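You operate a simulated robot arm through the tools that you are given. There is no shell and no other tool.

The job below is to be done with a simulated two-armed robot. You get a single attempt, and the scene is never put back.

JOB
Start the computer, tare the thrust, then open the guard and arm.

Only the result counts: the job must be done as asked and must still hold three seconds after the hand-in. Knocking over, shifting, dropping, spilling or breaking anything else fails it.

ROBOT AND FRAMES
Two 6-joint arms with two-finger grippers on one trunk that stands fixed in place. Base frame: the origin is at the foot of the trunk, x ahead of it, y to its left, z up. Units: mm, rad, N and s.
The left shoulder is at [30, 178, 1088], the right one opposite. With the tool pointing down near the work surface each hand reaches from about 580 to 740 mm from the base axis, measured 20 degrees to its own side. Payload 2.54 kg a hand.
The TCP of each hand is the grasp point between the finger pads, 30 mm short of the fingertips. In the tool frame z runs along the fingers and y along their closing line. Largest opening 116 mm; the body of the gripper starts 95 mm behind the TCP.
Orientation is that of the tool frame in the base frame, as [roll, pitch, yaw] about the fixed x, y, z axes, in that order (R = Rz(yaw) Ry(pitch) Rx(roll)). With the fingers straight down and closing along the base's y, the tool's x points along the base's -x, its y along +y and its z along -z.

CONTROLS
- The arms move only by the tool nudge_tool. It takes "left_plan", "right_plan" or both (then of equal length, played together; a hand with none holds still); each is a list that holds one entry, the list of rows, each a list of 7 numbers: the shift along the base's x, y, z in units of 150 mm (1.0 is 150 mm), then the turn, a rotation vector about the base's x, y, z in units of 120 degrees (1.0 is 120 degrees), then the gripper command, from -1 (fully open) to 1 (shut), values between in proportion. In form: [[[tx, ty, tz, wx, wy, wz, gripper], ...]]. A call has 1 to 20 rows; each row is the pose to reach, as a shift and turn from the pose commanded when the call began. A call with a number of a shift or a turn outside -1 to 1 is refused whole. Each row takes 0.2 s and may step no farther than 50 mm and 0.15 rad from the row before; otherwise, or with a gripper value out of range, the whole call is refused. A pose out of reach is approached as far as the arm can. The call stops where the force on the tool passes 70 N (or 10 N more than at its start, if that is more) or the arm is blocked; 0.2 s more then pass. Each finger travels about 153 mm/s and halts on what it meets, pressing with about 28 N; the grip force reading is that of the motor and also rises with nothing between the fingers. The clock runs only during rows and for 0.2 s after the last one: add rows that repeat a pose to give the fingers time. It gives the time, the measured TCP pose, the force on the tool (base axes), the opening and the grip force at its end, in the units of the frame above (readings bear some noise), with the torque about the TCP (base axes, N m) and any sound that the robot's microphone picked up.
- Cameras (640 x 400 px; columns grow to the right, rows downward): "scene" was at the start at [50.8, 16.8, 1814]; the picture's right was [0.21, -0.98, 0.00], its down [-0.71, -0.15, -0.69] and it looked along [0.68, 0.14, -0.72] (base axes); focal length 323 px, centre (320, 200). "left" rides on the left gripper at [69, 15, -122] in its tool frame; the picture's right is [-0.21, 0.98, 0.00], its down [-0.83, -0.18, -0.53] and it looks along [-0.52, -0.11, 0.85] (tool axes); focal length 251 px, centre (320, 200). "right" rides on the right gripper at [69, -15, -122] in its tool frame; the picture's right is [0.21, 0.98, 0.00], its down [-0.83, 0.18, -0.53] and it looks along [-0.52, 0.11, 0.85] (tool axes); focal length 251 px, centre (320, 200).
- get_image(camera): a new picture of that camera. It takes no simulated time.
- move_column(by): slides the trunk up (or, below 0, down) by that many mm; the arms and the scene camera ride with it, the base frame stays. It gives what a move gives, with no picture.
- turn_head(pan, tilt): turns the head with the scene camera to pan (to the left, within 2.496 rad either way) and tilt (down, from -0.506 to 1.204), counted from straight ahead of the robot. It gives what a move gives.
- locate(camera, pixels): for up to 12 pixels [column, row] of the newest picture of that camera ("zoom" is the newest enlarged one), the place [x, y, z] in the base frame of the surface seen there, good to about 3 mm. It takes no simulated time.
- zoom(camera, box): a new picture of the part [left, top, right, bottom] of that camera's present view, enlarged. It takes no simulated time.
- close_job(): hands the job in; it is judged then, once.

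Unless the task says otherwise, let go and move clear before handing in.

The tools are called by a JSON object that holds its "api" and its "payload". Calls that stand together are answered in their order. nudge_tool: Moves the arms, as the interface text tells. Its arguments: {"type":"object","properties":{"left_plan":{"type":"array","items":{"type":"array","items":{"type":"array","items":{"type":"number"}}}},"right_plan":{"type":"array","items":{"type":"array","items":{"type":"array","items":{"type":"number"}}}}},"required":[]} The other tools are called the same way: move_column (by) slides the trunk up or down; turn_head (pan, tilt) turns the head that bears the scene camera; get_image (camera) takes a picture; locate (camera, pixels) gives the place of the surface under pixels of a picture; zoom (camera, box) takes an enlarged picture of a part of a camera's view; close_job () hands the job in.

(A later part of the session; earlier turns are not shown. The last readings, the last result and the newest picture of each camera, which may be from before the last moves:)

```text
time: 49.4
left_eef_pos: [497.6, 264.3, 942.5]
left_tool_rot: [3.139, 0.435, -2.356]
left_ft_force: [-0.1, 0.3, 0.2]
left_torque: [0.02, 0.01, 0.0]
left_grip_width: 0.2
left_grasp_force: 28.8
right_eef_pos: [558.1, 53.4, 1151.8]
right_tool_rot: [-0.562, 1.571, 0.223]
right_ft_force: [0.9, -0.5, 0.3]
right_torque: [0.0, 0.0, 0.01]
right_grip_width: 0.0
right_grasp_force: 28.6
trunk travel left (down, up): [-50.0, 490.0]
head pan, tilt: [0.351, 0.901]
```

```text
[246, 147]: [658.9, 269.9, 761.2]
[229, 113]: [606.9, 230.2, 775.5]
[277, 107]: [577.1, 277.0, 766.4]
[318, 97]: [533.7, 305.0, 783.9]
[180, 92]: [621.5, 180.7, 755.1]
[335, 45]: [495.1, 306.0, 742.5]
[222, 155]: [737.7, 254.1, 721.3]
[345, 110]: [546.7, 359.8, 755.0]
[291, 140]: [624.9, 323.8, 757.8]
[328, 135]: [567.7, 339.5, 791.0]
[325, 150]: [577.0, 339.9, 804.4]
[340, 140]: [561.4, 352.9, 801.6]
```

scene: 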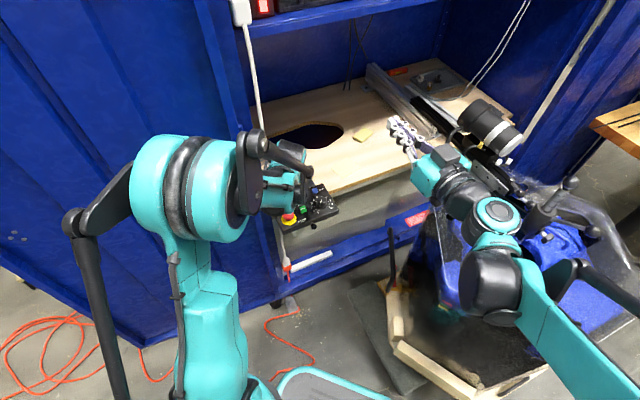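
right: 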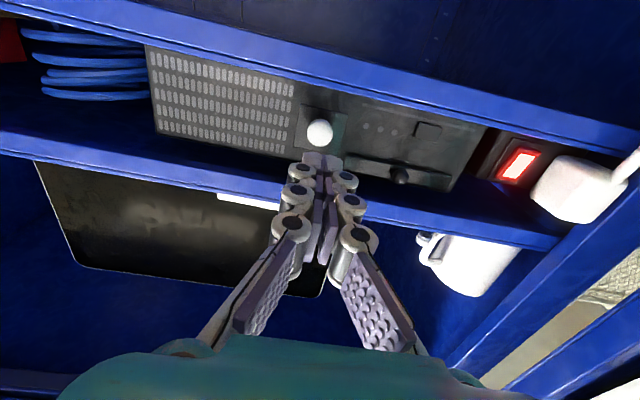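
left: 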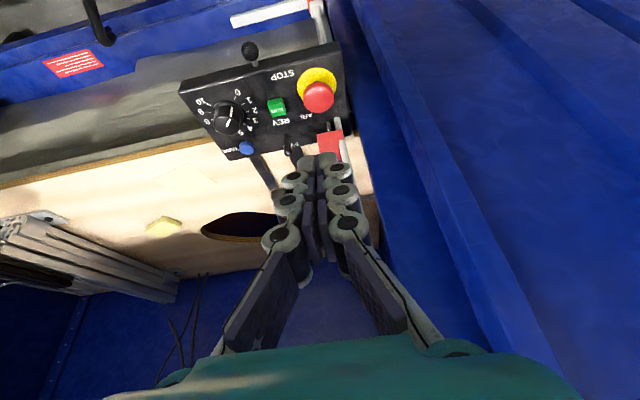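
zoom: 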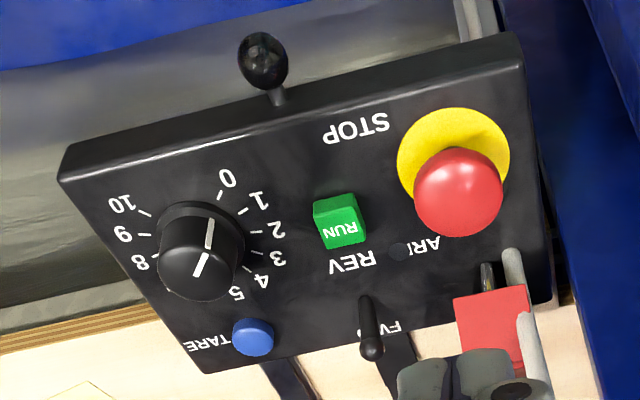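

The panel sits about 29 mm toward +v of its original place, but the guard stayed open and the toggle is exposed. I'll move the hand aside for an unobstructed view.

{"api": "nudge_tool", "payload": {"left_plan": [[[0.1, -0.13, 0.1, 0, 0, 0, 1], [0.2, -0.26, 0.15, 0, 0, 0, 1], [0.3, -0.4, 0.2, 0, 0, 0, 1], [0.3, -0.4, 0.2, 0, 0, 0, 1]]]}}

{"api": "get_image", "payload": {"camera": "left"}}

{"api": "get_image", "payload": {"camera": "scene"}}

```text
time: 50.4
left_eef_pos: [540.4, 204.7, 971.9]
left_tool_rot: [3.14, 0.434, -2.356]
left_ft_force: [0.0, -0.1, -0.2]
left_torque: [-0.01, -0.02, 0.02]
left_grip_width: 0.0
left_grasp_force: 28.6
right_eef_pos: [559.2, 53.9, 1152.8]
right_tool_rot: [-2.832, 1.569, -2.046]
right_ft_force: [-0.1, 0.4, -0.4]
right_torque: [0.0, 0.0, 0.0]
right_grip_width: 0.3
right_grasp_force: 28.4
trunk travel left (down, up): [-50.0, 490.0]
head pan, tilt: [0.351, 0.901]
```

```text
taken
```

left: 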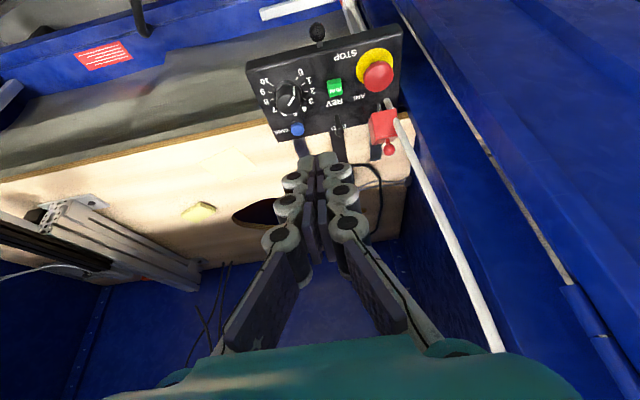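

```text
taken
```

scene: 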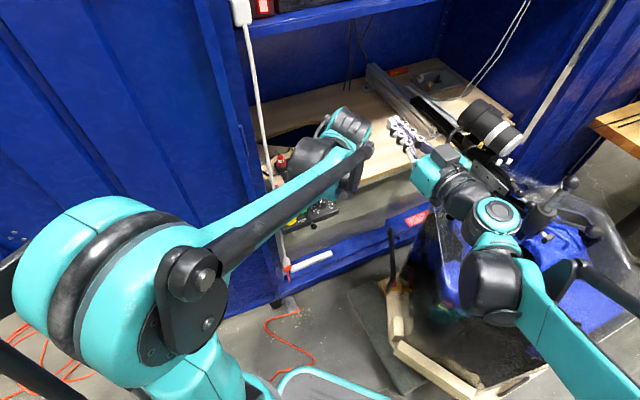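

{"api": "zoom", "payload": {"camera": "left", "box": [330, 70, 430, 170]}}

{"api": "zoom", "payload": {"camera": "left", "box": [365, 90, 415, 160]}}

```text
4.00 times, centred on (380, 120) of left
```

zoom: 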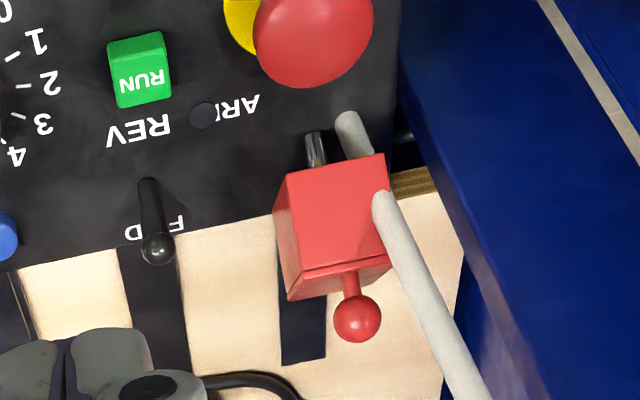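

```text
5.71 times, centred on (390, 125) of left
```

zoom: 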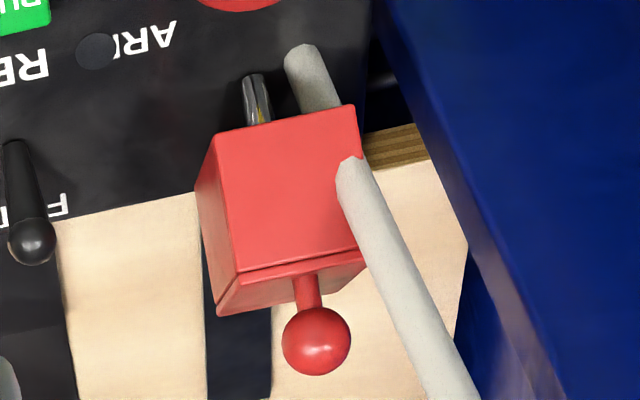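

The guard is fully over and stays open, with its ball pointing back. The cable passes through both the guard and panel, so it's visual only. Next I want to pull the panel back about 29 mm from behind, so I'll measure its rear edge and surroundings.

{"api": "locate", "payload": {"camera": "left", "pixels": [[276, 142], [310, 135], [345, 128], [360, 125], [280, 139], [330, 131], [247, 60], [401, 27], [330, 148], [375, 150], [300, 145], [378, 190]]}}

{"api": "zoom", "payload": {"camera": "left", "box": [230, 90, 430, 230]}}

```text
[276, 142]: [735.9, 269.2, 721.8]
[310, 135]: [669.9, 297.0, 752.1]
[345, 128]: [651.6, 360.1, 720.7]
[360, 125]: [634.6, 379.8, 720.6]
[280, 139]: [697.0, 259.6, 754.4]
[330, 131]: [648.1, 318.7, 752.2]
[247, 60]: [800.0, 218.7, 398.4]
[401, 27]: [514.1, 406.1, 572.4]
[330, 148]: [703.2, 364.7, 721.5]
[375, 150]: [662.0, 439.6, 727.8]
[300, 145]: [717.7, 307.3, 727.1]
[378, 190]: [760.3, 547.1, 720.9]
```

```text
2.86 times, centred on (330, 160) of left
```

zoom: 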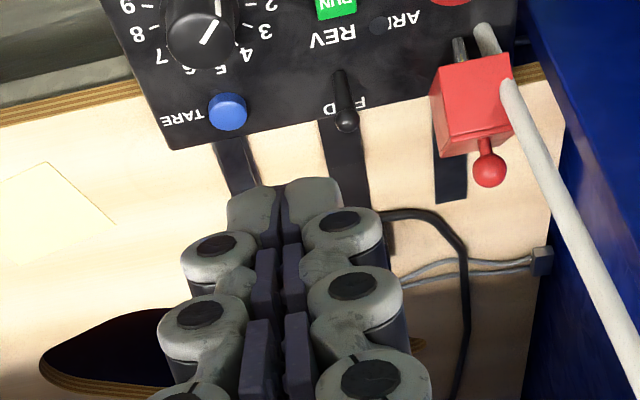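

The rear edge is at about v≈683, the desk at z 721 and the straps at z 727. I'll check where the red and yellow terminals sit before placing fingers behind the panel.

{"api": "locate", "payload": {"camera": "scene", "pixels": [[282, 160], [276, 165], [290, 152], [270, 180], [310, 130], [283, 155]]}}

{"api": "zoom", "payload": {"camera": "scene", "box": [240, 110, 360, 230]}}

```text
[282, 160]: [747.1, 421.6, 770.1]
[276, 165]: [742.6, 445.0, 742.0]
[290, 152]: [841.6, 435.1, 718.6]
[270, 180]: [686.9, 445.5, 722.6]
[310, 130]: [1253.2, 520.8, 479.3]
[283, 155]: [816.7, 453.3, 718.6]
```

```text
3.33 times, centred on (300, 170) of scene
```

zoom: 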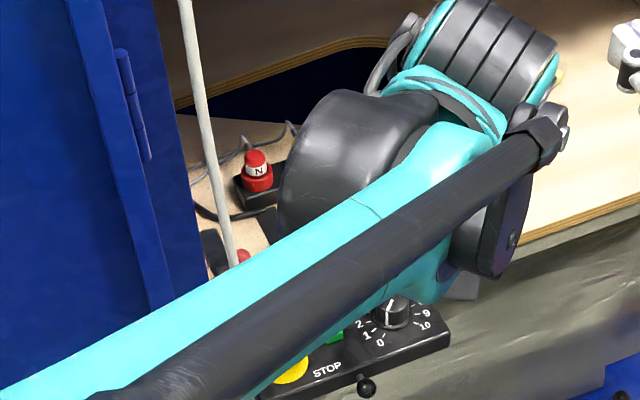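

The terminals are more than 100 mm behind, so there's room. I'll straddle the FWD toggle with fingers opened 56 mm at u≈228, pointing straight down, and move over the space behind the panel.

{"api": "nudge_tool", "payload": {"left_plan": [[[0.12, 0.13, 0, -0.0246, 0.0246, 0, 0.7], [0.25, 0.28, -0.02, -0.0491, 0.0491, 0, 0.4], [0.38, 0.43, -0.06, -0.0737, 0.0737, 0, 0.034], [0.52, 0.58, -0.15, -0.0982, 0.0982, 0, 0.034], [0.66, 0.73, -0.3, -0.1228, 0.1228, 0, 0.034], [0.787, 0.873, -0.45, -0.1473, 0.1473, 0, 0.034], [0.787, 0.873, -0.45, -0.1473, 0.1473, 0, 0.034]]]}}

{"api": "get_image", "payload": {"camera": "left"}}

{"api": "get_image", "payload": {"camera": "scene"}}

```text
time: 52.0
left_eef_pos: [657.1, 336.6, 905.8]
left_tool_rot: [3.14, -0.002, -2.356]
left_ft_force: [0.9, -0.3, 0.8]
left_torque: [0.02, 0.0, -0.01]
left_grip_width: 56.0
left_grasp_force: 0.1
right_eef_pos: [557.9, 52.2, 1152.2]
right_tool_rot: [-2.974, 1.571, -2.189]
right_ft_force: [0.4, -0.8, 0.3]
right_torque: [0.0, -0.02, 0.0]
right_grip_width: 0.0
right_grasp_force: 28.9
trunk travel left (down, up): [-50.0, 490.0]
head pan, tilt: [0.351, 0.901]
```

```text
taken
```

left: 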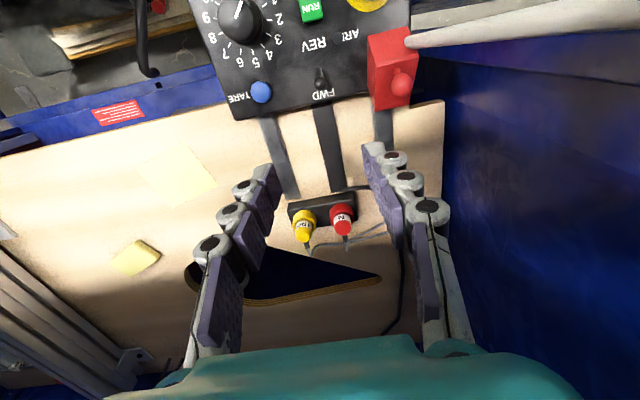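

```text
taken
```

scene: 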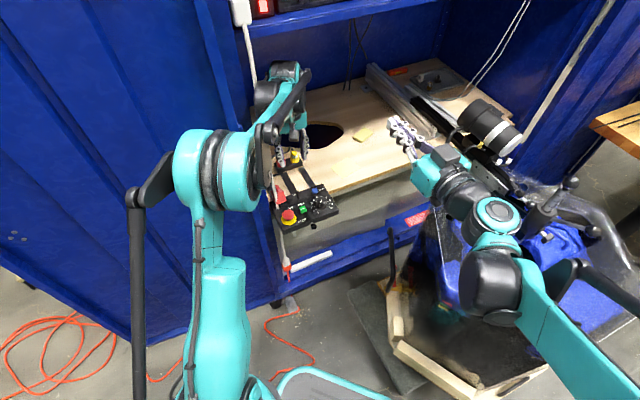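

The view changed angle, so I'll zoom in on the guard to confirm its state.

{"api": "zoom", "payload": {"camera": "left", "box": [340, 0, 440, 130]}}

{"api": "zoom", "payload": {"camera": "scene", "box": [255, 150, 345, 250]}}

{"api": "locate", "payload": {"camera": "left", "pixels": [[403, 83], [372, 45], [412, 35], [378, 105], [408, 98], [260, 92], [238, 20], [313, 8], [320, 75], [368, 92], [232, 118], [300, 106]]}}

```text
3.08 times, centred on (390, 65) of left
```

zoom: 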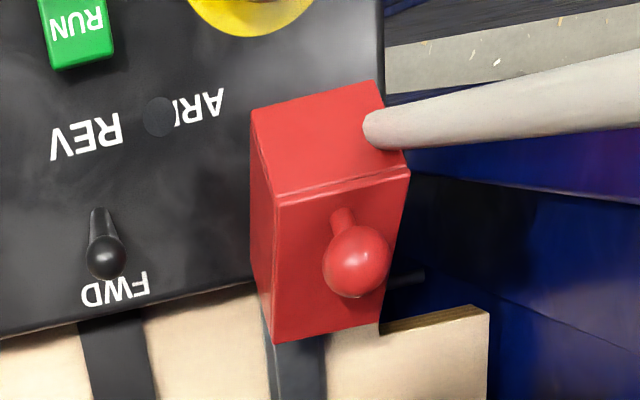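

```text
4.00 times, centred on (300, 200) of scene
```

zoom: 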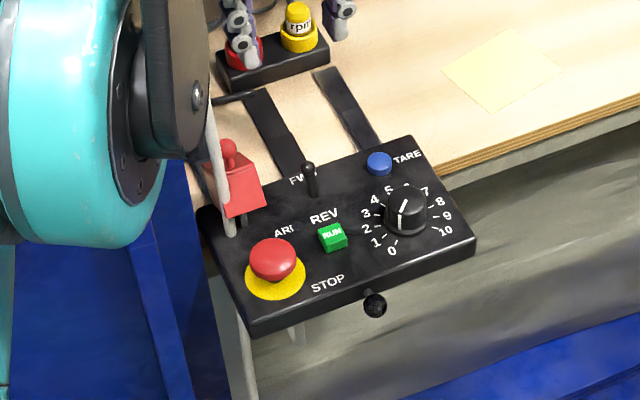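

```text
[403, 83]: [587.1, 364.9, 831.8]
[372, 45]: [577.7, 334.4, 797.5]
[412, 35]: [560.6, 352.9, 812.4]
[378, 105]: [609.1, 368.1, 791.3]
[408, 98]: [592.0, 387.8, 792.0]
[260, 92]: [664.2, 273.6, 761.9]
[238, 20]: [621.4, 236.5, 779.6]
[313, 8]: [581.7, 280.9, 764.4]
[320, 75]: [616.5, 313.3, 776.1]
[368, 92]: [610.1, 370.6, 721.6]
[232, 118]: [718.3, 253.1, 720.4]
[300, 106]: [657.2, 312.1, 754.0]
```

The guard stands open at roughly 42° with the toggle exposed, and it stays there. I'll measure the panel's shift precisely from the scene zoom against the original points.

{"api": "zoom", "payload": {"camera": "scene", "box": [255, 150, 345, 250]}}

{"api": "locate", "payload": {"camera": "zoom", "pixels": [[379, 159], [296, 230], [273, 257], [332, 232], [474, 245], [250, 330], [406, 200], [308, 170], [411, 138], [243, 215], [240, 180], [228, 148]]}}

```text
4.00 times, centred on (300, 200) of scene
```

zoom: 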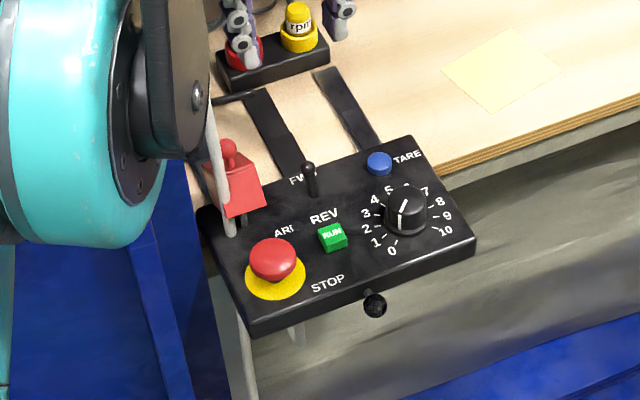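

```text
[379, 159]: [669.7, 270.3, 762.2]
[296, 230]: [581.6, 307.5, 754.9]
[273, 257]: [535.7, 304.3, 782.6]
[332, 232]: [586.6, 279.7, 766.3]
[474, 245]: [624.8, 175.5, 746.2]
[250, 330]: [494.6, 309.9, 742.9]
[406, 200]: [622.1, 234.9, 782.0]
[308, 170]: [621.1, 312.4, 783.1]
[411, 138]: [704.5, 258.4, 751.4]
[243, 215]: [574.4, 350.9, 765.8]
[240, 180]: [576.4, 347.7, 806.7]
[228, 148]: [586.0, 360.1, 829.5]
```

All features agree on a shift of about (22,23), i.e. 31–32 mm along +v, with the rear edge now at v≈684. I'll lower the open fingers behind the panel, 7 mm clear of it.

{"api": "nudge_tool", "payload": {"left_plan": [[[0.01, 0.01, -0.25, 0, 0, 0, 0.034], [0.01, 0.01, -0.5, 0, 0, 0, 0.034], [0.01, 0.01, -0.72, 0, 0, 0, 0.034], [0.01, 0.01, -0.86, 0, 0, 0, 0.034], [0.01, 0.01, -0.94, 0, 0, 0, 0.034]]]}}

{"api": "get_image", "payload": {"camera": "left"}}

{"api": "zoom", "payload": {"camera": "scene", "box": [255, 150, 345, 250]}}

```text
time: 53.2
left_eef_pos: [661.4, 337.9, 764.9]
left_tool_rot: [3.139, -0.003, -2.357]
left_ft_force: [0.2, -0.5, -0.9]
left_torque: [0.03, -0.01, 0.03]
left_grip_width: 56.0
left_grasp_force: 0.1
right_eef_pos: [558.5, 53.9, 1152.5]
right_tool_rot: [2.65, 1.57, -2.849]
right_ft_force: [-0.9, 0.2, 0.8]
right_torque: [0.0, 0.0, 0.01]
right_grip_width: 0.1
right_grasp_force: 28.8
trunk travel left (down, up): [-50.0, 490.0]
head pan, tilt: [0.351, 0.901]
```

```text
taken
```

left: 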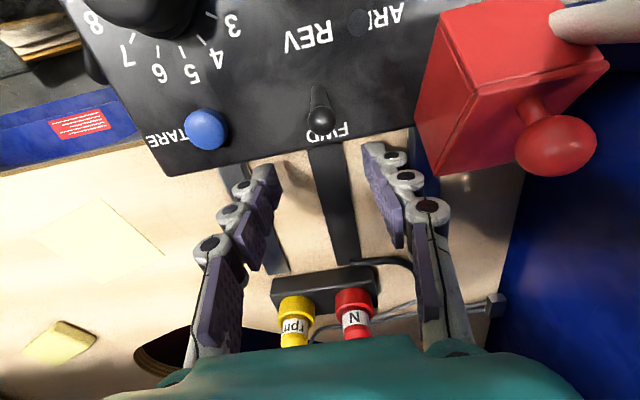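

```text
4.00 times, centred on (300, 200) of scene
```

zoom: 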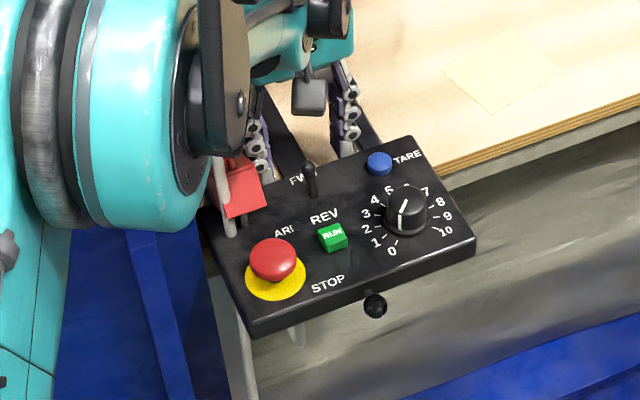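

The fingers are behind the rear edge, clear of the guard and FWD toggle. I'll pull toward -v slowly, 25 mm to begin with.

{"api": "nudge_tool", "payload": {"left_plan": [[[-0.02, -0.02, 0, 0, 0, 0, 0.034], [-0.04, -0.04, 0, 0, 0, 0, 0.034], [-0.053, -0.053, 0, 0, 0, 0, 0.034], [-0.066, -0.066, 0, 0, 0, 0, 0.034], [-0.079, -0.079, 0, 0, 0, 0, 0.034], [-0.092, -0.092, 0, 0, 0, 0, 0.034], [-0.105, -0.105, 0, 0, 0, 0, 0.034], [-0.118, -0.118, 0, 0, 0, 0, 0.034]]]}}

{"api": "zoom", "payload": {"camera": "scene", "box": [255, 150, 345, 250]}}

{"api": "locate", "payload": {"camera": "zoom", "pixels": [[379, 159], [296, 230], [273, 257], [332, 232], [474, 245], [250, 330]]}}

```text
time: 55.0
left_eef_pos: [642.4, 319.7, 765.0]
left_tool_rot: [3.139, -0.001, -2.355]
left_ft_force: [0.5, 0.6, 0.3]
left_torque: [0.06, 0.0, -0.05]
left_grip_width: 56.5
left_grasp_force: 0.2
right_eef_pos: [558.0, 53.6, 1152.4]
right_tool_rot: [-0.335, 1.57, 0.451]
right_ft_force: [-0.6, -0.5, -0.3]
right_torque: [-0.03, 0.01, -0.02]
right_grip_width: 0.1
right_grasp_force: 28.8
trunk travel left (down, up): [-50.0, 490.0]
head pan, tilt: [0.351, 0.901]
```

```text
4.00 times, centred on (300, 200) of scene
```

zoom: 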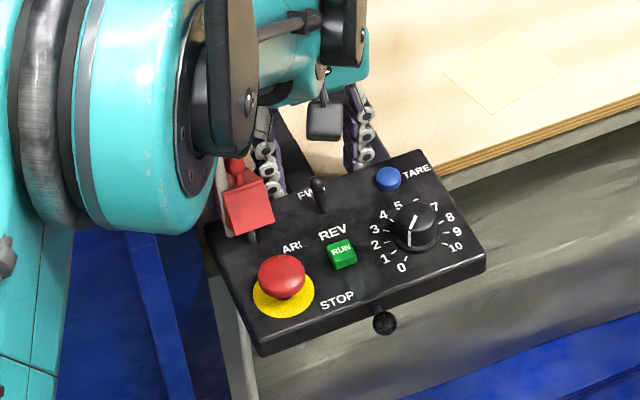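

```text
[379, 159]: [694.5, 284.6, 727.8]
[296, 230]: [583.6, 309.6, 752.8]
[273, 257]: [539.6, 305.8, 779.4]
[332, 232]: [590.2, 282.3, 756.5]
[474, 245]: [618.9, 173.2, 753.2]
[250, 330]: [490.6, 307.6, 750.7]
```

The panel slid back smoothly with almost no force. I'll measure its new position.

{"api": "locate", "payload": {"camera": "zoom", "pixels": [[388, 175], [304, 246], [281, 274], [341, 248], [318, 186], [415, 215], [419, 151], [484, 250], [248, 205], [251, 237]]}}

```text
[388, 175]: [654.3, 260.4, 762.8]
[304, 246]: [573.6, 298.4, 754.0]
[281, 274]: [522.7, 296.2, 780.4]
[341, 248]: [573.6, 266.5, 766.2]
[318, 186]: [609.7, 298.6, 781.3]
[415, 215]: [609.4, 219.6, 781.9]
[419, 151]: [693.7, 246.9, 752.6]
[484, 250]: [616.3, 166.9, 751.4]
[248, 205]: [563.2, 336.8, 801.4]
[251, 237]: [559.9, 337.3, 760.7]
```

About 16 mm remains by averaging TARE, RUN, knob and lamp. I'll pull another 13 mm, then re-measure.

{"api": "nudge_tool", "payload": {"left_plan": [[[-0.012, -0.012, 0, 0, 0, 0, 0.034], [-0.025, -0.025, 0, 0, 0, 0, 0.034], [-0.037, -0.037, 0, 0, 0, 0, 0.034], [-0.049, -0.049, 0, 0, 0, 0, 0.034], [-0.061, -0.061, 0, 0, 0, 0, 0.034]]]}}

{"api": "zoom", "payload": {"camera": "scene", "box": [265, 170, 325, 240]}}

{"api": "zoom", "payload": {"camera": "scene", "box": [255, 150, 345, 250]}}

```text
time: 56.2
left_eef_pos: [633.9, 308.8, 764.9]
left_tool_rot: [3.139, -0.002, -2.357]
left_ft_force: [0.3, 0.2, -1.1]
left_torque: [0.07, -0.01, 0.01]
left_grip_width: 56.1
left_grasp_force: 0.0
right_eef_pos: [557.9, 51.9, 1152.1]
right_tool_rot: [2.38, 1.57, -3.118]
right_ft_force: [-1.5, 0.0, 0.6]
right_torque: [0.02, 0.04, 0.0]
right_grip_width: 0.0
right_grasp_force: 28.6
trunk travel left (down, up): [-50.0, 490.0]
head pan, tilt: [0.351, 0.901]
```

```text
5.71 times, centred on (295, 205) of scene
```

zoom: 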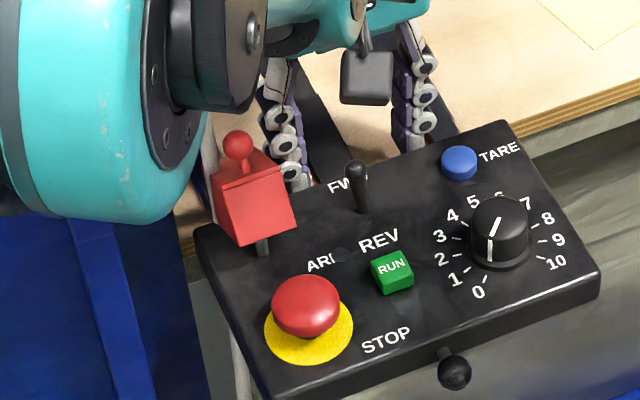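

```text
4.00 times, centred on (300, 200) of scene
```

zoom: 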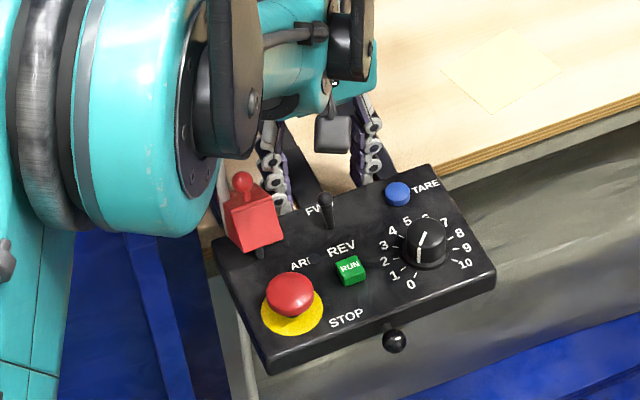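

The cable now lies behind the guard again, as at the start. I'll re-measure the same features.

{"api": "locate", "payload": {"camera": "zoom", "pixels": [[397, 190], [313, 262], [290, 292], [350, 264], [326, 201], [424, 232], [428, 167], [493, 262], [268, 352], [253, 222], [242, 182], [260, 252]]}}

```text
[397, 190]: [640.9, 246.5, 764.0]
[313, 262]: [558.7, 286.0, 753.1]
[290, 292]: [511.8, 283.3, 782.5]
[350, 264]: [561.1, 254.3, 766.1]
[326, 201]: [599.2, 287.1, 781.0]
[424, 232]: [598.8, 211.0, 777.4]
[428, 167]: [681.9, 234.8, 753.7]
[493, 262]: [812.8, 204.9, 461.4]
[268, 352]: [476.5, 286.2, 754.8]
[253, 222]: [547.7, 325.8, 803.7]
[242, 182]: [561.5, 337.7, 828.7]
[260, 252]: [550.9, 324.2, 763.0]
```

The panel is back within about 2 mm of its original place: TARE (641,246.5), lamp (559,286), STOP (512,283). I'll withdraw the fingers backward a little and then straight up.

{"api": "nudge_tool", "payload": {"left_plan": [[[0.04, 0.04, 0, 0, 0, 0, 0.034], [0.05, 0.05, 0.2, 0, 0, 0, 0.034], [0.05, 0.05, 0.45, 0, 0, 0, 0.034], [0.05, 0.05, 0.7, 0, 0, 0, 0.034], [0.05, 0.05, 0.95, 0, 0, 0, 0.034]]]}}

{"api": "nudge_tool", "payload": {"left_plan": [[[-0.15, -0.1, 0.05, 0.02, -0.02, 0, 0.5], [-0.3, -0.25, 0.1, 0.05, -0.05, 0, 1], [-0.5, -0.4, 0.12, 0.08, -0.08, 0, 1], [-0.7, -0.55, 0.12, 0.11, -0.11, 0, 1], [-0.85, -0.68, 0.12, 0.15, -0.15, 0, 1], [-0.95, -0.75, 0.1, 0.19, -0.19, 0, 1]]]}}

{"api": "get_image", "payload": {"camera": "left"}}

{"api": "get_image", "payload": {"camera": "scene"}}

```text
time: 57.4
left_eef_pos: [643.6, 317.1, 906.9]
left_tool_rot: [3.139, -0.002, -2.356]
left_ft_force: [-0.7, 0.7, 0.0]
left_torque: [0.01, 0.01, 0.03]
left_grip_width: 56.2
left_grasp_force: 0.0
right_eef_pos: [558.1, 53.9, 1153.2]
right_tool_rot: [-0.531, 1.571, 0.255]
right_ft_force: [0.2, -0.5, 0.0]
right_torque: [0.01, 0.0, -0.02]
right_grip_width: 0.0
right_grasp_force: 28.3
trunk travel left (down, up): [-50.0, 490.0]
head pan, tilt: [0.351, 0.901]
```

```text
time: 58.8
left_eef_pos: [496.8, 205.4, 923.3]
left_tool_rot: [-3.141, 0.564, -2.356]
left_ft_force: [-0.7, 0.3, -0.3]
left_torque: [-0.01, -0.01, 0.0]
left_grip_width: 0.0
left_grasp_force: 28.6
right_eef_pos: [557.9, 53.2, 1152.0]
right_tool_rot: [-2.912, 1.571, -2.124]
right_ft_force: [0.1, 0.5, -0.6]
right_torque: [0.0, -0.03, 0.01]
right_grip_width: 0.0
right_grasp_force: 29.0
trunk travel left (down, up): [-50.0, 490.0]
head pan, tilt: [0.351, 0.901]
```

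```text
taken
```

left: 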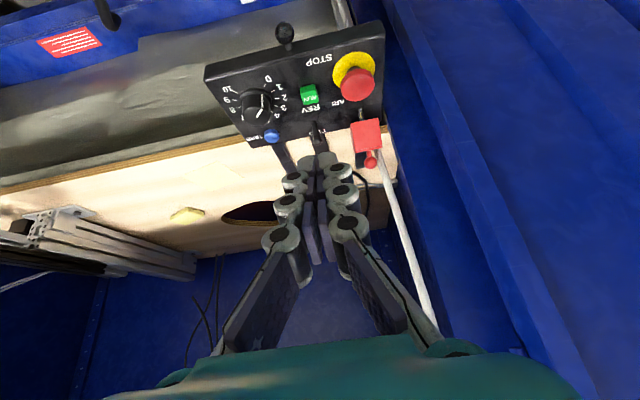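

```text
taken
```

scene: 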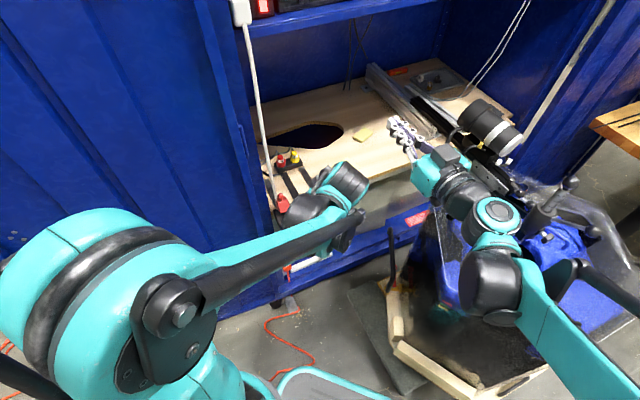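

The guard is still open. I'll zoom in on the toggle area from the left camera.

{"api": "zoom", "payload": {"camera": "left", "box": [320, 60, 400, 180]}}

{"api": "zoom", "payload": {"camera": "left", "box": [340, 85, 390, 130]}}

{"api": "zoom", "payload": {"camera": "scene", "box": [260, 185, 300, 225]}}

```text
3.33 times, centred on (360, 120) of left
```

zoom: 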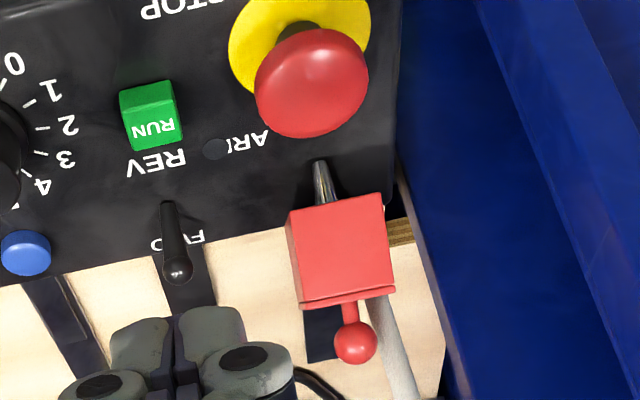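

```text
8.89 times, centred on (365, 108) of left
```

zoom: 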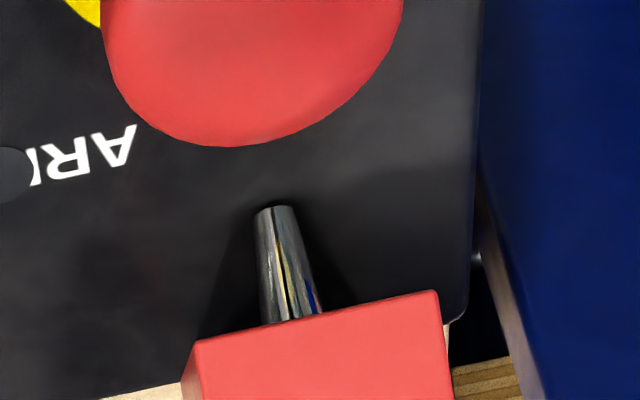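

```text
10.00 times, centred on (280, 205) of scene
```

zoom: 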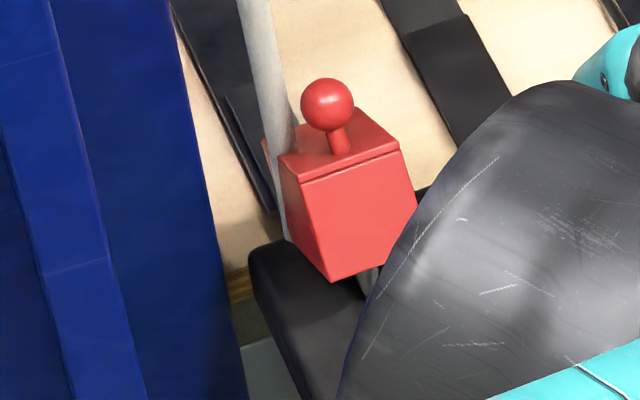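

The silver toggle sits under the guard at about u≈160, v≈618. I need a lower view to see which way it leans, so I'll bring the left camera lower beside the guard.

{"api": "nudge_tool", "payload": {"left_plan": [[[0.1, 0.07, -0.15, 0.012, -0.012, 0, 1], [0.2, 0.14, -0.3, 0.024, -0.024, 0, 1], [0.3, 0.21, -0.45, 0.036, -0.036, 0, 1], [0.4, 0.287, -0.587, 0.047, -0.047, 0, 1], [0.4, 0.287, -0.587, 0.047, -0.047, 0, 1]]]}}

{"api": "get_image", "payload": {"camera": "left"}}

{"api": "zoom", "payload": {"camera": "left", "box": [340, 40, 460, 160]}}

```text
time: 60.0
left_eef_pos: [558.4, 248.1, 834.9]
left_tool_rot: [3.14, 0.701, -2.356]
left_ft_force: [-0.3, 0.3, -0.7]
left_torque: [0.02, -0.04, 0.02]
left_grip_width: 0.0
left_grasp_force: 28.1
right_eef_pos: [558.1, 52.8, 1153.0]
right_tool_rot: [-0.465, 1.569, 0.322]
right_ft_force: [0.2, 0.3, 0.4]
right_torque: [-0.02, -0.01, -0.06]
right_grip_width: 0.0
right_grasp_force: 28.7
trunk travel left (down, up): [-50.0, 490.0]
head pan, tilt: [0.351, 0.901]
```

```text
taken
```

left: 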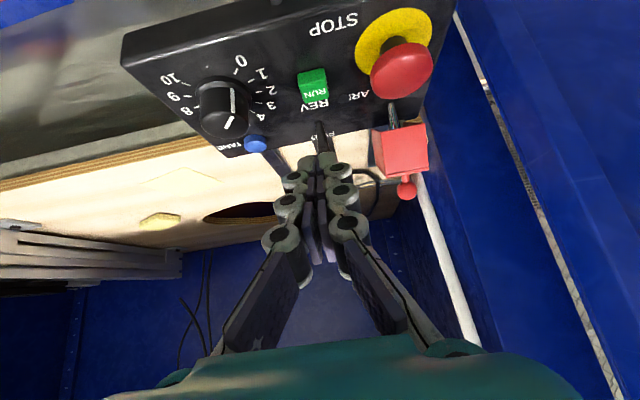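

```text
3.33 times, centred on (400, 100) of left
```

zoom: 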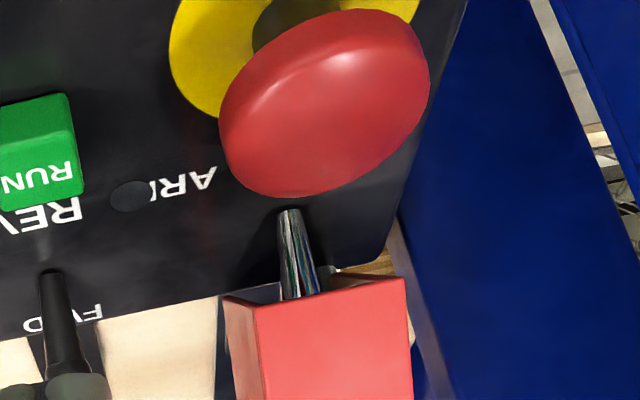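

The toggle base and shaft are visible below the guard's edge. I'll locate points along it to judge its lean.

{"api": "locate", "payload": {"camera": "zoom", "pixels": [[288, 214], [291, 230], [294, 250], [297, 270], [300, 288], [260, 300], [404, 280], [335, 340], [50, 280], [60, 330], [300, 380], [280, 300]]}}

{"api": "zoom", "payload": {"camera": "left", "box": [370, 90, 440, 210]}}

```text
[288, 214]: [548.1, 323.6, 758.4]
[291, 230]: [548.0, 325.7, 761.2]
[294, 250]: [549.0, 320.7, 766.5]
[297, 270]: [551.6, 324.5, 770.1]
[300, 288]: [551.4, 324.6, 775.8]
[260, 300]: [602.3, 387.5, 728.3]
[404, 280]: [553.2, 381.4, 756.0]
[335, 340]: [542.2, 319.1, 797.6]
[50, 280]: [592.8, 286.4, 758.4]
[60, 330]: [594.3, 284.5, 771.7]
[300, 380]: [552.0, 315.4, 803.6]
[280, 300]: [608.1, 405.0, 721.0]
```

```text
3.33 times, centred on (405, 150) of left
```

zoom: 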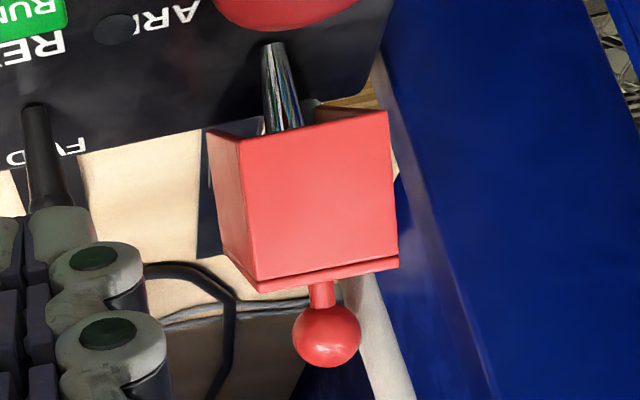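

The toggle leans rearward, toward the hinge, so it must be flipped forward, and the guard needs to open further. It balances at about 42°, so a light push high on the ball with nearly vertical fingers should send it over without catching the front edge. I'll get into position above and in front of it.

{"api": "nudge_tool", "payload": {"left_plan": [[[-0.01, 0.03, 0.12, -0.03, 0.03, 0, 1], [-0.03, 0.1, 0.22, -0.06, 0.06, 0, 1], [-0.05, 0.2, 0.24, -0.09, 0.09, 0, 1], [-0.08, 0.3, 0.24, -0.125, 0.125, 0, 1], [-0.121, 0.401, 0.235, -0.165, 0.165, 0, 1], [-0.121, 0.401, 0.235, -0.165, 0.165, 0, 1]]]}}

{"api": "get_image", "payload": {"camera": "left"}}

{"api": "zoom", "payload": {"camera": "left", "box": [260, 40, 380, 180]}}

```text
time: 61.4
left_eef_pos: [542.6, 308.8, 869.1]
left_tool_rot: [3.141, 0.212, -2.355]
left_ft_force: [0.4, -0.3, 0.4]
left_torque: [-0.01, -0.01, 0.01]
left_grip_width: 0.1
left_grasp_force: 28.0
right_eef_pos: [558.4, 54.0, 1152.8]
right_tool_rot: [1.294, 1.569, 2.077]
right_ft_force: [0.3, -0.2, 0.3]
right_torque: [-0.01, 0.01, 0.02]
right_grip_width: 0.0
right_grasp_force: 28.9
trunk travel left (down, up): [-50.0, 490.0]
head pan, tilt: [0.351, 0.901]
```

```text
taken
```

left: 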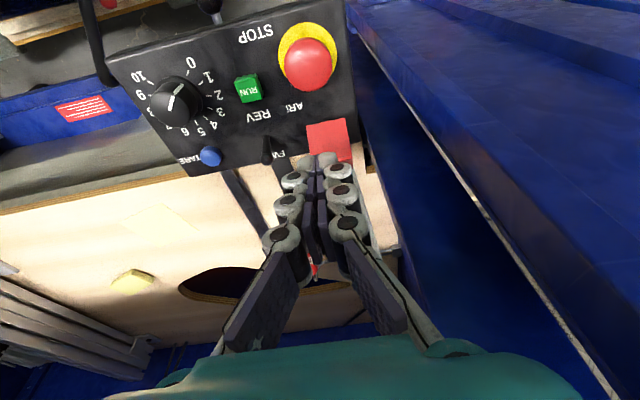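

```text
2.86 times, centred on (320, 110) of left
```

zoom: 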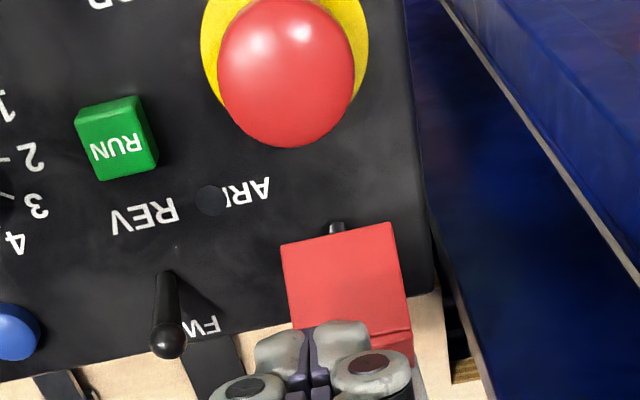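

The fingers are above the front edge. I'll lower to 842 and push gently in 3 mm steps to just past ball contact.

{"api": "nudge_tool", "payload": {"left_plan": [[[0, 0, -0.09, 0, 0, 0, 1], [0.01, 0.01, -0.18, 0, 0, 0, 1], [0.03, 0.03, -0.18, 0, 0, 0, 1], [0.05, 0.05, -0.18, 0, 0, 0, 1], [0.07, 0.07, -0.18, 0, 0, 0, 1], [0.085, 0.085, -0.18, 0, 0, 0, 1], [0.1, 0.1, -0.178, 0, 0, 0, 1]]]}}

{"api": "zoom", "payload": {"camera": "left", "box": [260, 40, 380, 180]}}

```text
time: 63.0
left_eef_pos: [557.2, 323.1, 844.1]
left_tool_rot: [-3.141, 0.212, -2.358]
left_ft_force: [-1.6, -1.8, 8.1]
left_torque: [0.04, 0.0, -0.03]
left_grip_width: 6.1
left_grasp_force: 28.7
right_eef_pos: [557.9, 53.5, 1151.8]
right_tool_rot: [-0.069, 1.571, 0.716]
right_ft_force: [-0.2, 0.0, 1.0]
right_torque: [-0.02, -0.03, -0.02]
right_grip_width: 0.0
right_grasp_force: 28.5
trunk travel left (down, up): [-50.0, 490.0]
head pan, tilt: [0.351, 0.901]
```

```text
2.86 times, centred on (320, 110) of left
```

zoom: 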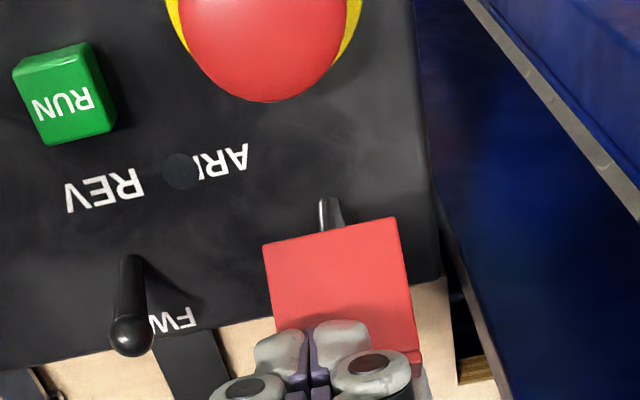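

An 8 N upward force shows the fingertips rest on the guard's front edge. I'll raise 6 mm, check the panel hasn't moved, then push the ball.

{"api": "nudge_tool", "payload": {"left_plan": [[[-0.01, -0.01, 0.03, 0, 0, 0, 1], [-0.01, -0.01, 0.045, 0, 0, 0, 1]]]}}

{"api": "zoom", "payload": {"camera": "left", "box": [260, 40, 380, 180]}}

{"api": "zoom", "payload": {"camera": "scene", "box": [255, 150, 345, 250]}}

```text
time: 63.6
left_eef_pos: [554.7, 322.5, 849.5]
left_tool_rot: [3.14, 0.21, -2.358]
left_ft_force: [-0.8, -0.3, 0.0]
left_torque: [0.0, -0.01, 0.02]
left_grip_width: 0.0
left_grasp_force: 28.4
right_eef_pos: [560.0, 53.9, 1152.1]
right_tool_rot: [2.871, 1.57, -2.629]
right_ft_force: [-0.1, -0.3, -0.2]
right_torque: [0.0, 0.0, -0.01]
right_grip_width: 0.2
right_grasp_force: 28.6
trunk travel left (down, up): [-50.0, 490.0]
head pan, tilt: [0.351, 0.901]
```

```text
2.86 times, centred on (320, 110) of left
```

zoom: 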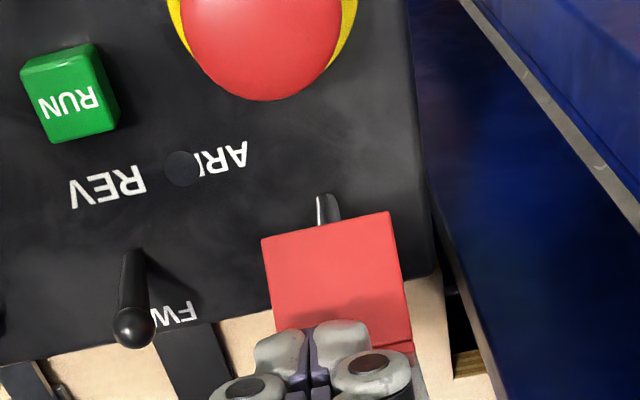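

```text
4.00 times, centred on (300, 200) of scene
```

zoom: 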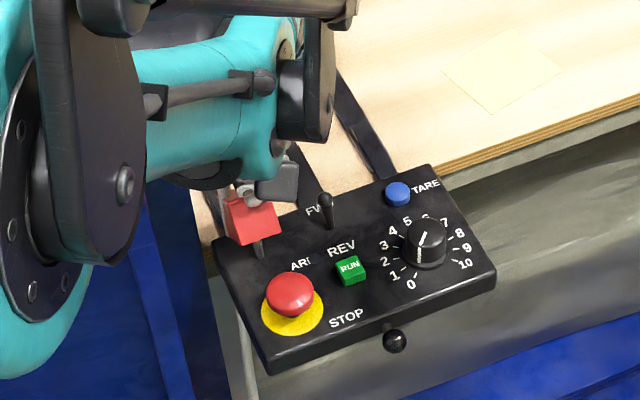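

The panel hasn't moved: TARE, RUN and the knob are at the same pixels. I'll lower 2.5 mm and push the ball toward +v in small steps.

{"api": "nudge_tool", "payload": {"left_plan": [[[0.01, 0.01, -0.013, 0, 0, 0, 1], [0.022, 0.022, -0.015, 0, 0, 0, 1], [0.034, 0.034, -0.015, 0, 0, 0, 1], [0.046, 0.046, -0.015, 0, 0, 0, 1], [0.058, 0.058, -0.015, 0, 0, 0, 1]]]}}

{"api": "zoom", "payload": {"camera": "left", "box": [260, 40, 380, 180]}}

{"api": "zoom", "payload": {"camera": "scene", "box": [255, 150, 345, 250]}}

```text
time: 64.8
left_eef_pos: [563.9, 331.4, 847.8]
left_tool_rot: [3.139, 0.21, -2.356]
left_ft_force: [0.1, 0.4, 0.8]
left_torque: [-0.02, 0.0, -0.02]
left_grip_width: 0.1
left_grasp_force: 28.8
right_eef_pos: [559.6, 52.8, 1152.1]
right_tool_rot: [2.686, 1.571, -2.811]
right_ft_force: [0.0, -0.7, 1.1]
right_torque: [-0.02, -0.01, -0.02]
right_grip_width: 0.0
right_grasp_force: 28.3
trunk travel left (down, up): [-50.0, 490.0]
head pan, tilt: [0.351, 0.901]
```

```text
2.86 times, centred on (320, 110) of left
```

zoom: 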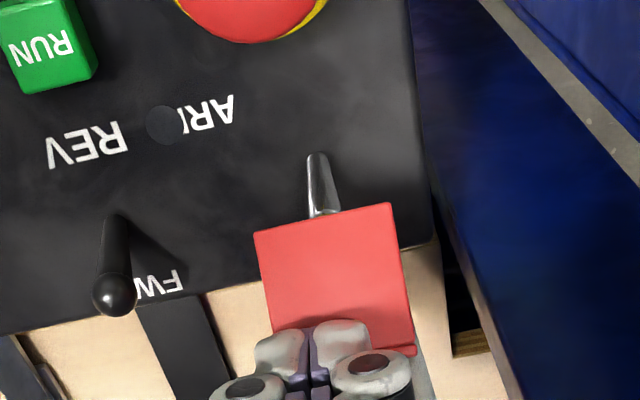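

```text
4.00 times, centred on (300, 200) of scene
```

zoom: 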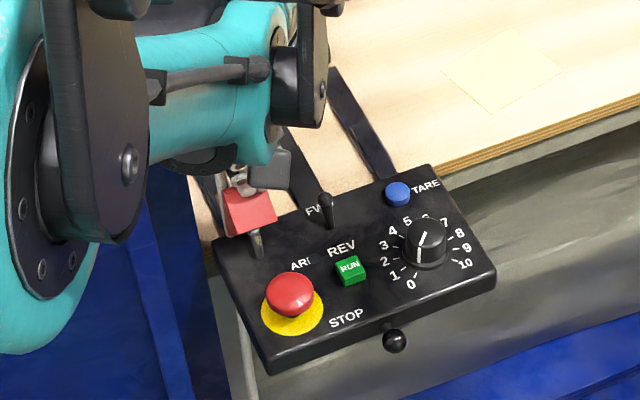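

The guard is opening further and the panel is staying still. I'll add tilt to keep the gripper body clear of the wall and continue pushing past balance.

{"api": "nudge_tool", "payload": {"left_plan": [[[-0.007, -0.007, -0.013, 0.0383, -0.0383, 0, 1], [-0.0174, -0.0174, -0.027, 0.0766, -0.0766, 0, 1], [-0.003, -0.003, -0.027, 0.0766, -0.0766, 0, 1], [0.011, 0.011, -0.027, 0.0766, -0.0766, 0, 1], [0.025, 0.025, -0.027, 0.0766, -0.0766, 0, 1], [0.039, 0.039, -0.027, 0.0766, -0.0766, 0, 1]]]}}

{"api": "zoom", "payload": {"camera": "left", "box": [260, 40, 380, 180]}}

{"api": "zoom", "payload": {"camera": "scene", "box": [255, 150, 345, 250]}}

```text
time: 66.2
left_eef_pos: [569.0, 336.0, 843.6]
left_tool_rot: [3.141, 0.438, -2.355]
left_ft_force: [0.2, 0.3, 0.4]
left_torque: [0.02, 0.01, -0.02]
left_grip_width: 0.0
left_grasp_force: 28.3
right_eef_pos: [557.8, 53.7, 1152.3]
right_tool_rot: [2.718, 1.57, -2.776]
right_ft_force: [0.2, -0.2, -0.1]
right_torque: [0.0, -0.01, 0.02]
right_grip_width: 0.2
right_grasp_force: 28.5
trunk travel left (down, up): [-50.0, 490.0]
head pan, tilt: [0.351, 0.901]
```

```text
2.86 times, centred on (320, 110) of left
```

zoom: 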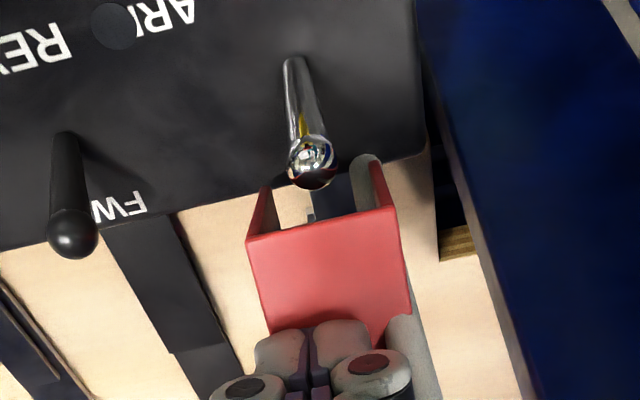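

```text
4.00 times, centred on (300, 200) of scene
```

zoom: 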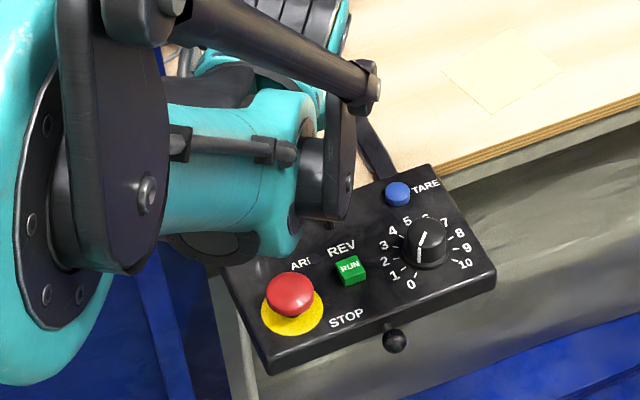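

The guard is swinging well back and the whole toggle with its ball tip is exposed at zoom (312,162). I'll locate both now.

{"api": "locate", "payload": {"camera": "left", "pixels": [[317, 95], [312, 62], [314, 80], [237, 122], [236, 88]]}}

{"api": "zoom", "payload": {"camera": "left", "box": [270, 40, 370, 180]}}

{"api": "locate", "payload": {"camera": "zoom", "pixels": [[250, 245], [395, 215], [265, 190], [375, 165], [330, 270], [312, 165], [298, 75], [308, 150]]}}

```text
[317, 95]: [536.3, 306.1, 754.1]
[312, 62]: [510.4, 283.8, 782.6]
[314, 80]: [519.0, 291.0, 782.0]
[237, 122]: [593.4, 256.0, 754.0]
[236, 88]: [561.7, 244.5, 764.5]
```

```text
2.86 times, centred on (320, 110) of left
```

zoom: 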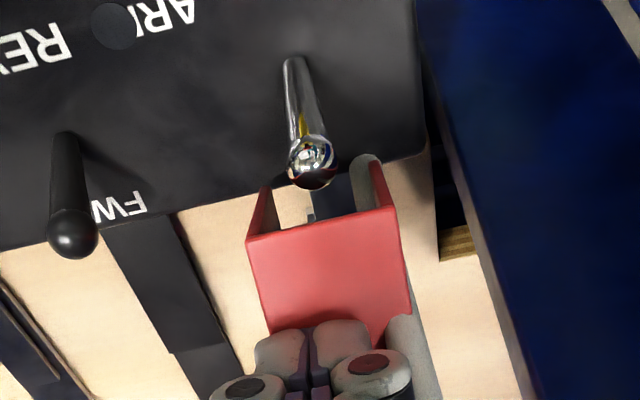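

```text
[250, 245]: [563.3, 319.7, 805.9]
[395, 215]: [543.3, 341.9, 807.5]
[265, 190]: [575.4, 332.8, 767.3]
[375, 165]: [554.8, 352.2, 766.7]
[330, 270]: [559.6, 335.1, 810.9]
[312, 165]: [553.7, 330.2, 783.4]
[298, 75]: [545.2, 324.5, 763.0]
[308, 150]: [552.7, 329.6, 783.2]
```

The guard has swung to about 73° on its own and the toggle tip is near (554,331,782), leaning back. I'll lift clear and check that the guard stays there.

{"api": "nudge_tool", "payload": {"left_plan": [[[-0.02, -0.02, 0.1, 0, 0, 0, 1], [-0.1, -0.1, 0.25, 0, 0, 0, 1], [-0.25, -0.25, 0.3, 0, 0, 0, 1], [-0.35, -0.37, 0.3, 0, 0, 0, 1], [-0.35, -0.37, 0.3, 0, 0, 0, 1]]]}}

{"api": "get_image", "payload": {"camera": "left"}}

{"api": "zoom", "payload": {"camera": "left", "box": [280, 70, 360, 170]}}

{"api": "zoom", "payload": {"camera": "scene", "box": [255, 150, 345, 250]}}

```text
time: 67.4
left_eef_pos: [516.5, 281.1, 887.7]
left_tool_rot: [3.14, 0.437, -2.356]
left_ft_force: [0.0, 0.3, 0.1]
left_torque: [0.04, 0.01, -0.05]
left_grip_width: 0.0
left_grasp_force: 28.7
right_eef_pos: [558.0, 53.2, 1151.6]
right_tool_rot: [2.644, 1.57, -2.853]
right_ft_force: [0.0, 0.9, 0.5]
right_torque: [0.01, -0.02, 0.02]
right_grip_width: 0.0
right_grasp_force: 28.6
trunk travel left (down, up): [-50.0, 490.0]
head pan, tilt: [0.351, 0.901]
```

```text
taken
```

left: 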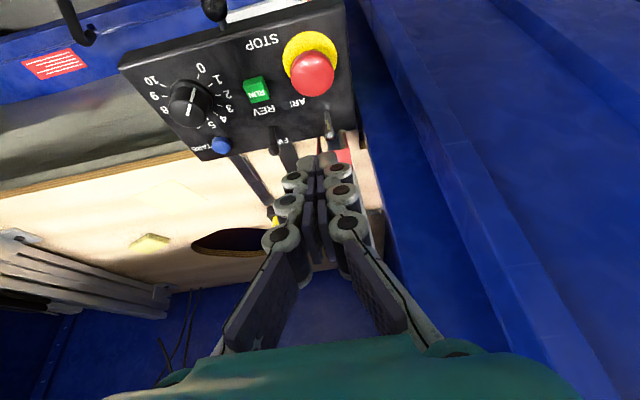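

```text
4.00 times, centred on (320, 120) of left
```

zoom: 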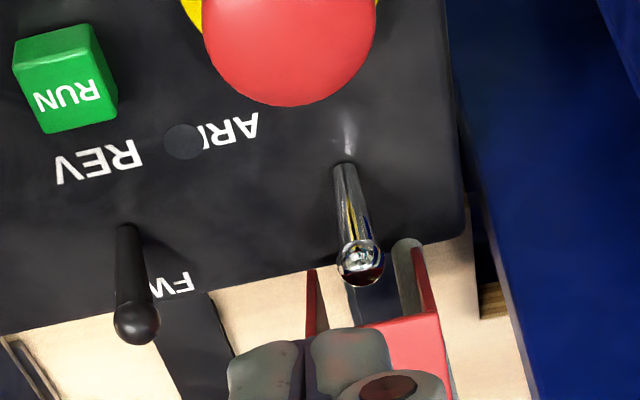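

```text
4.00 times, centred on (300, 200) of scene
```

zoom: 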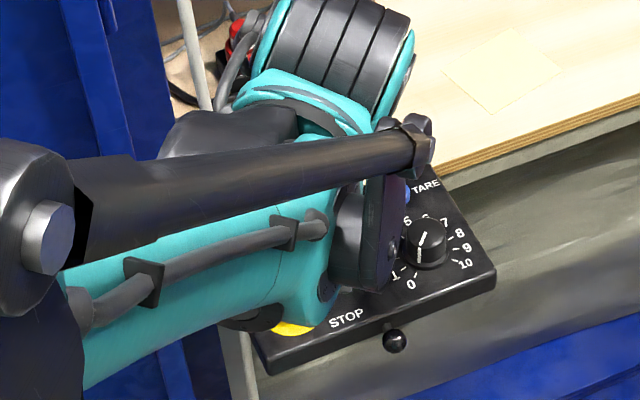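

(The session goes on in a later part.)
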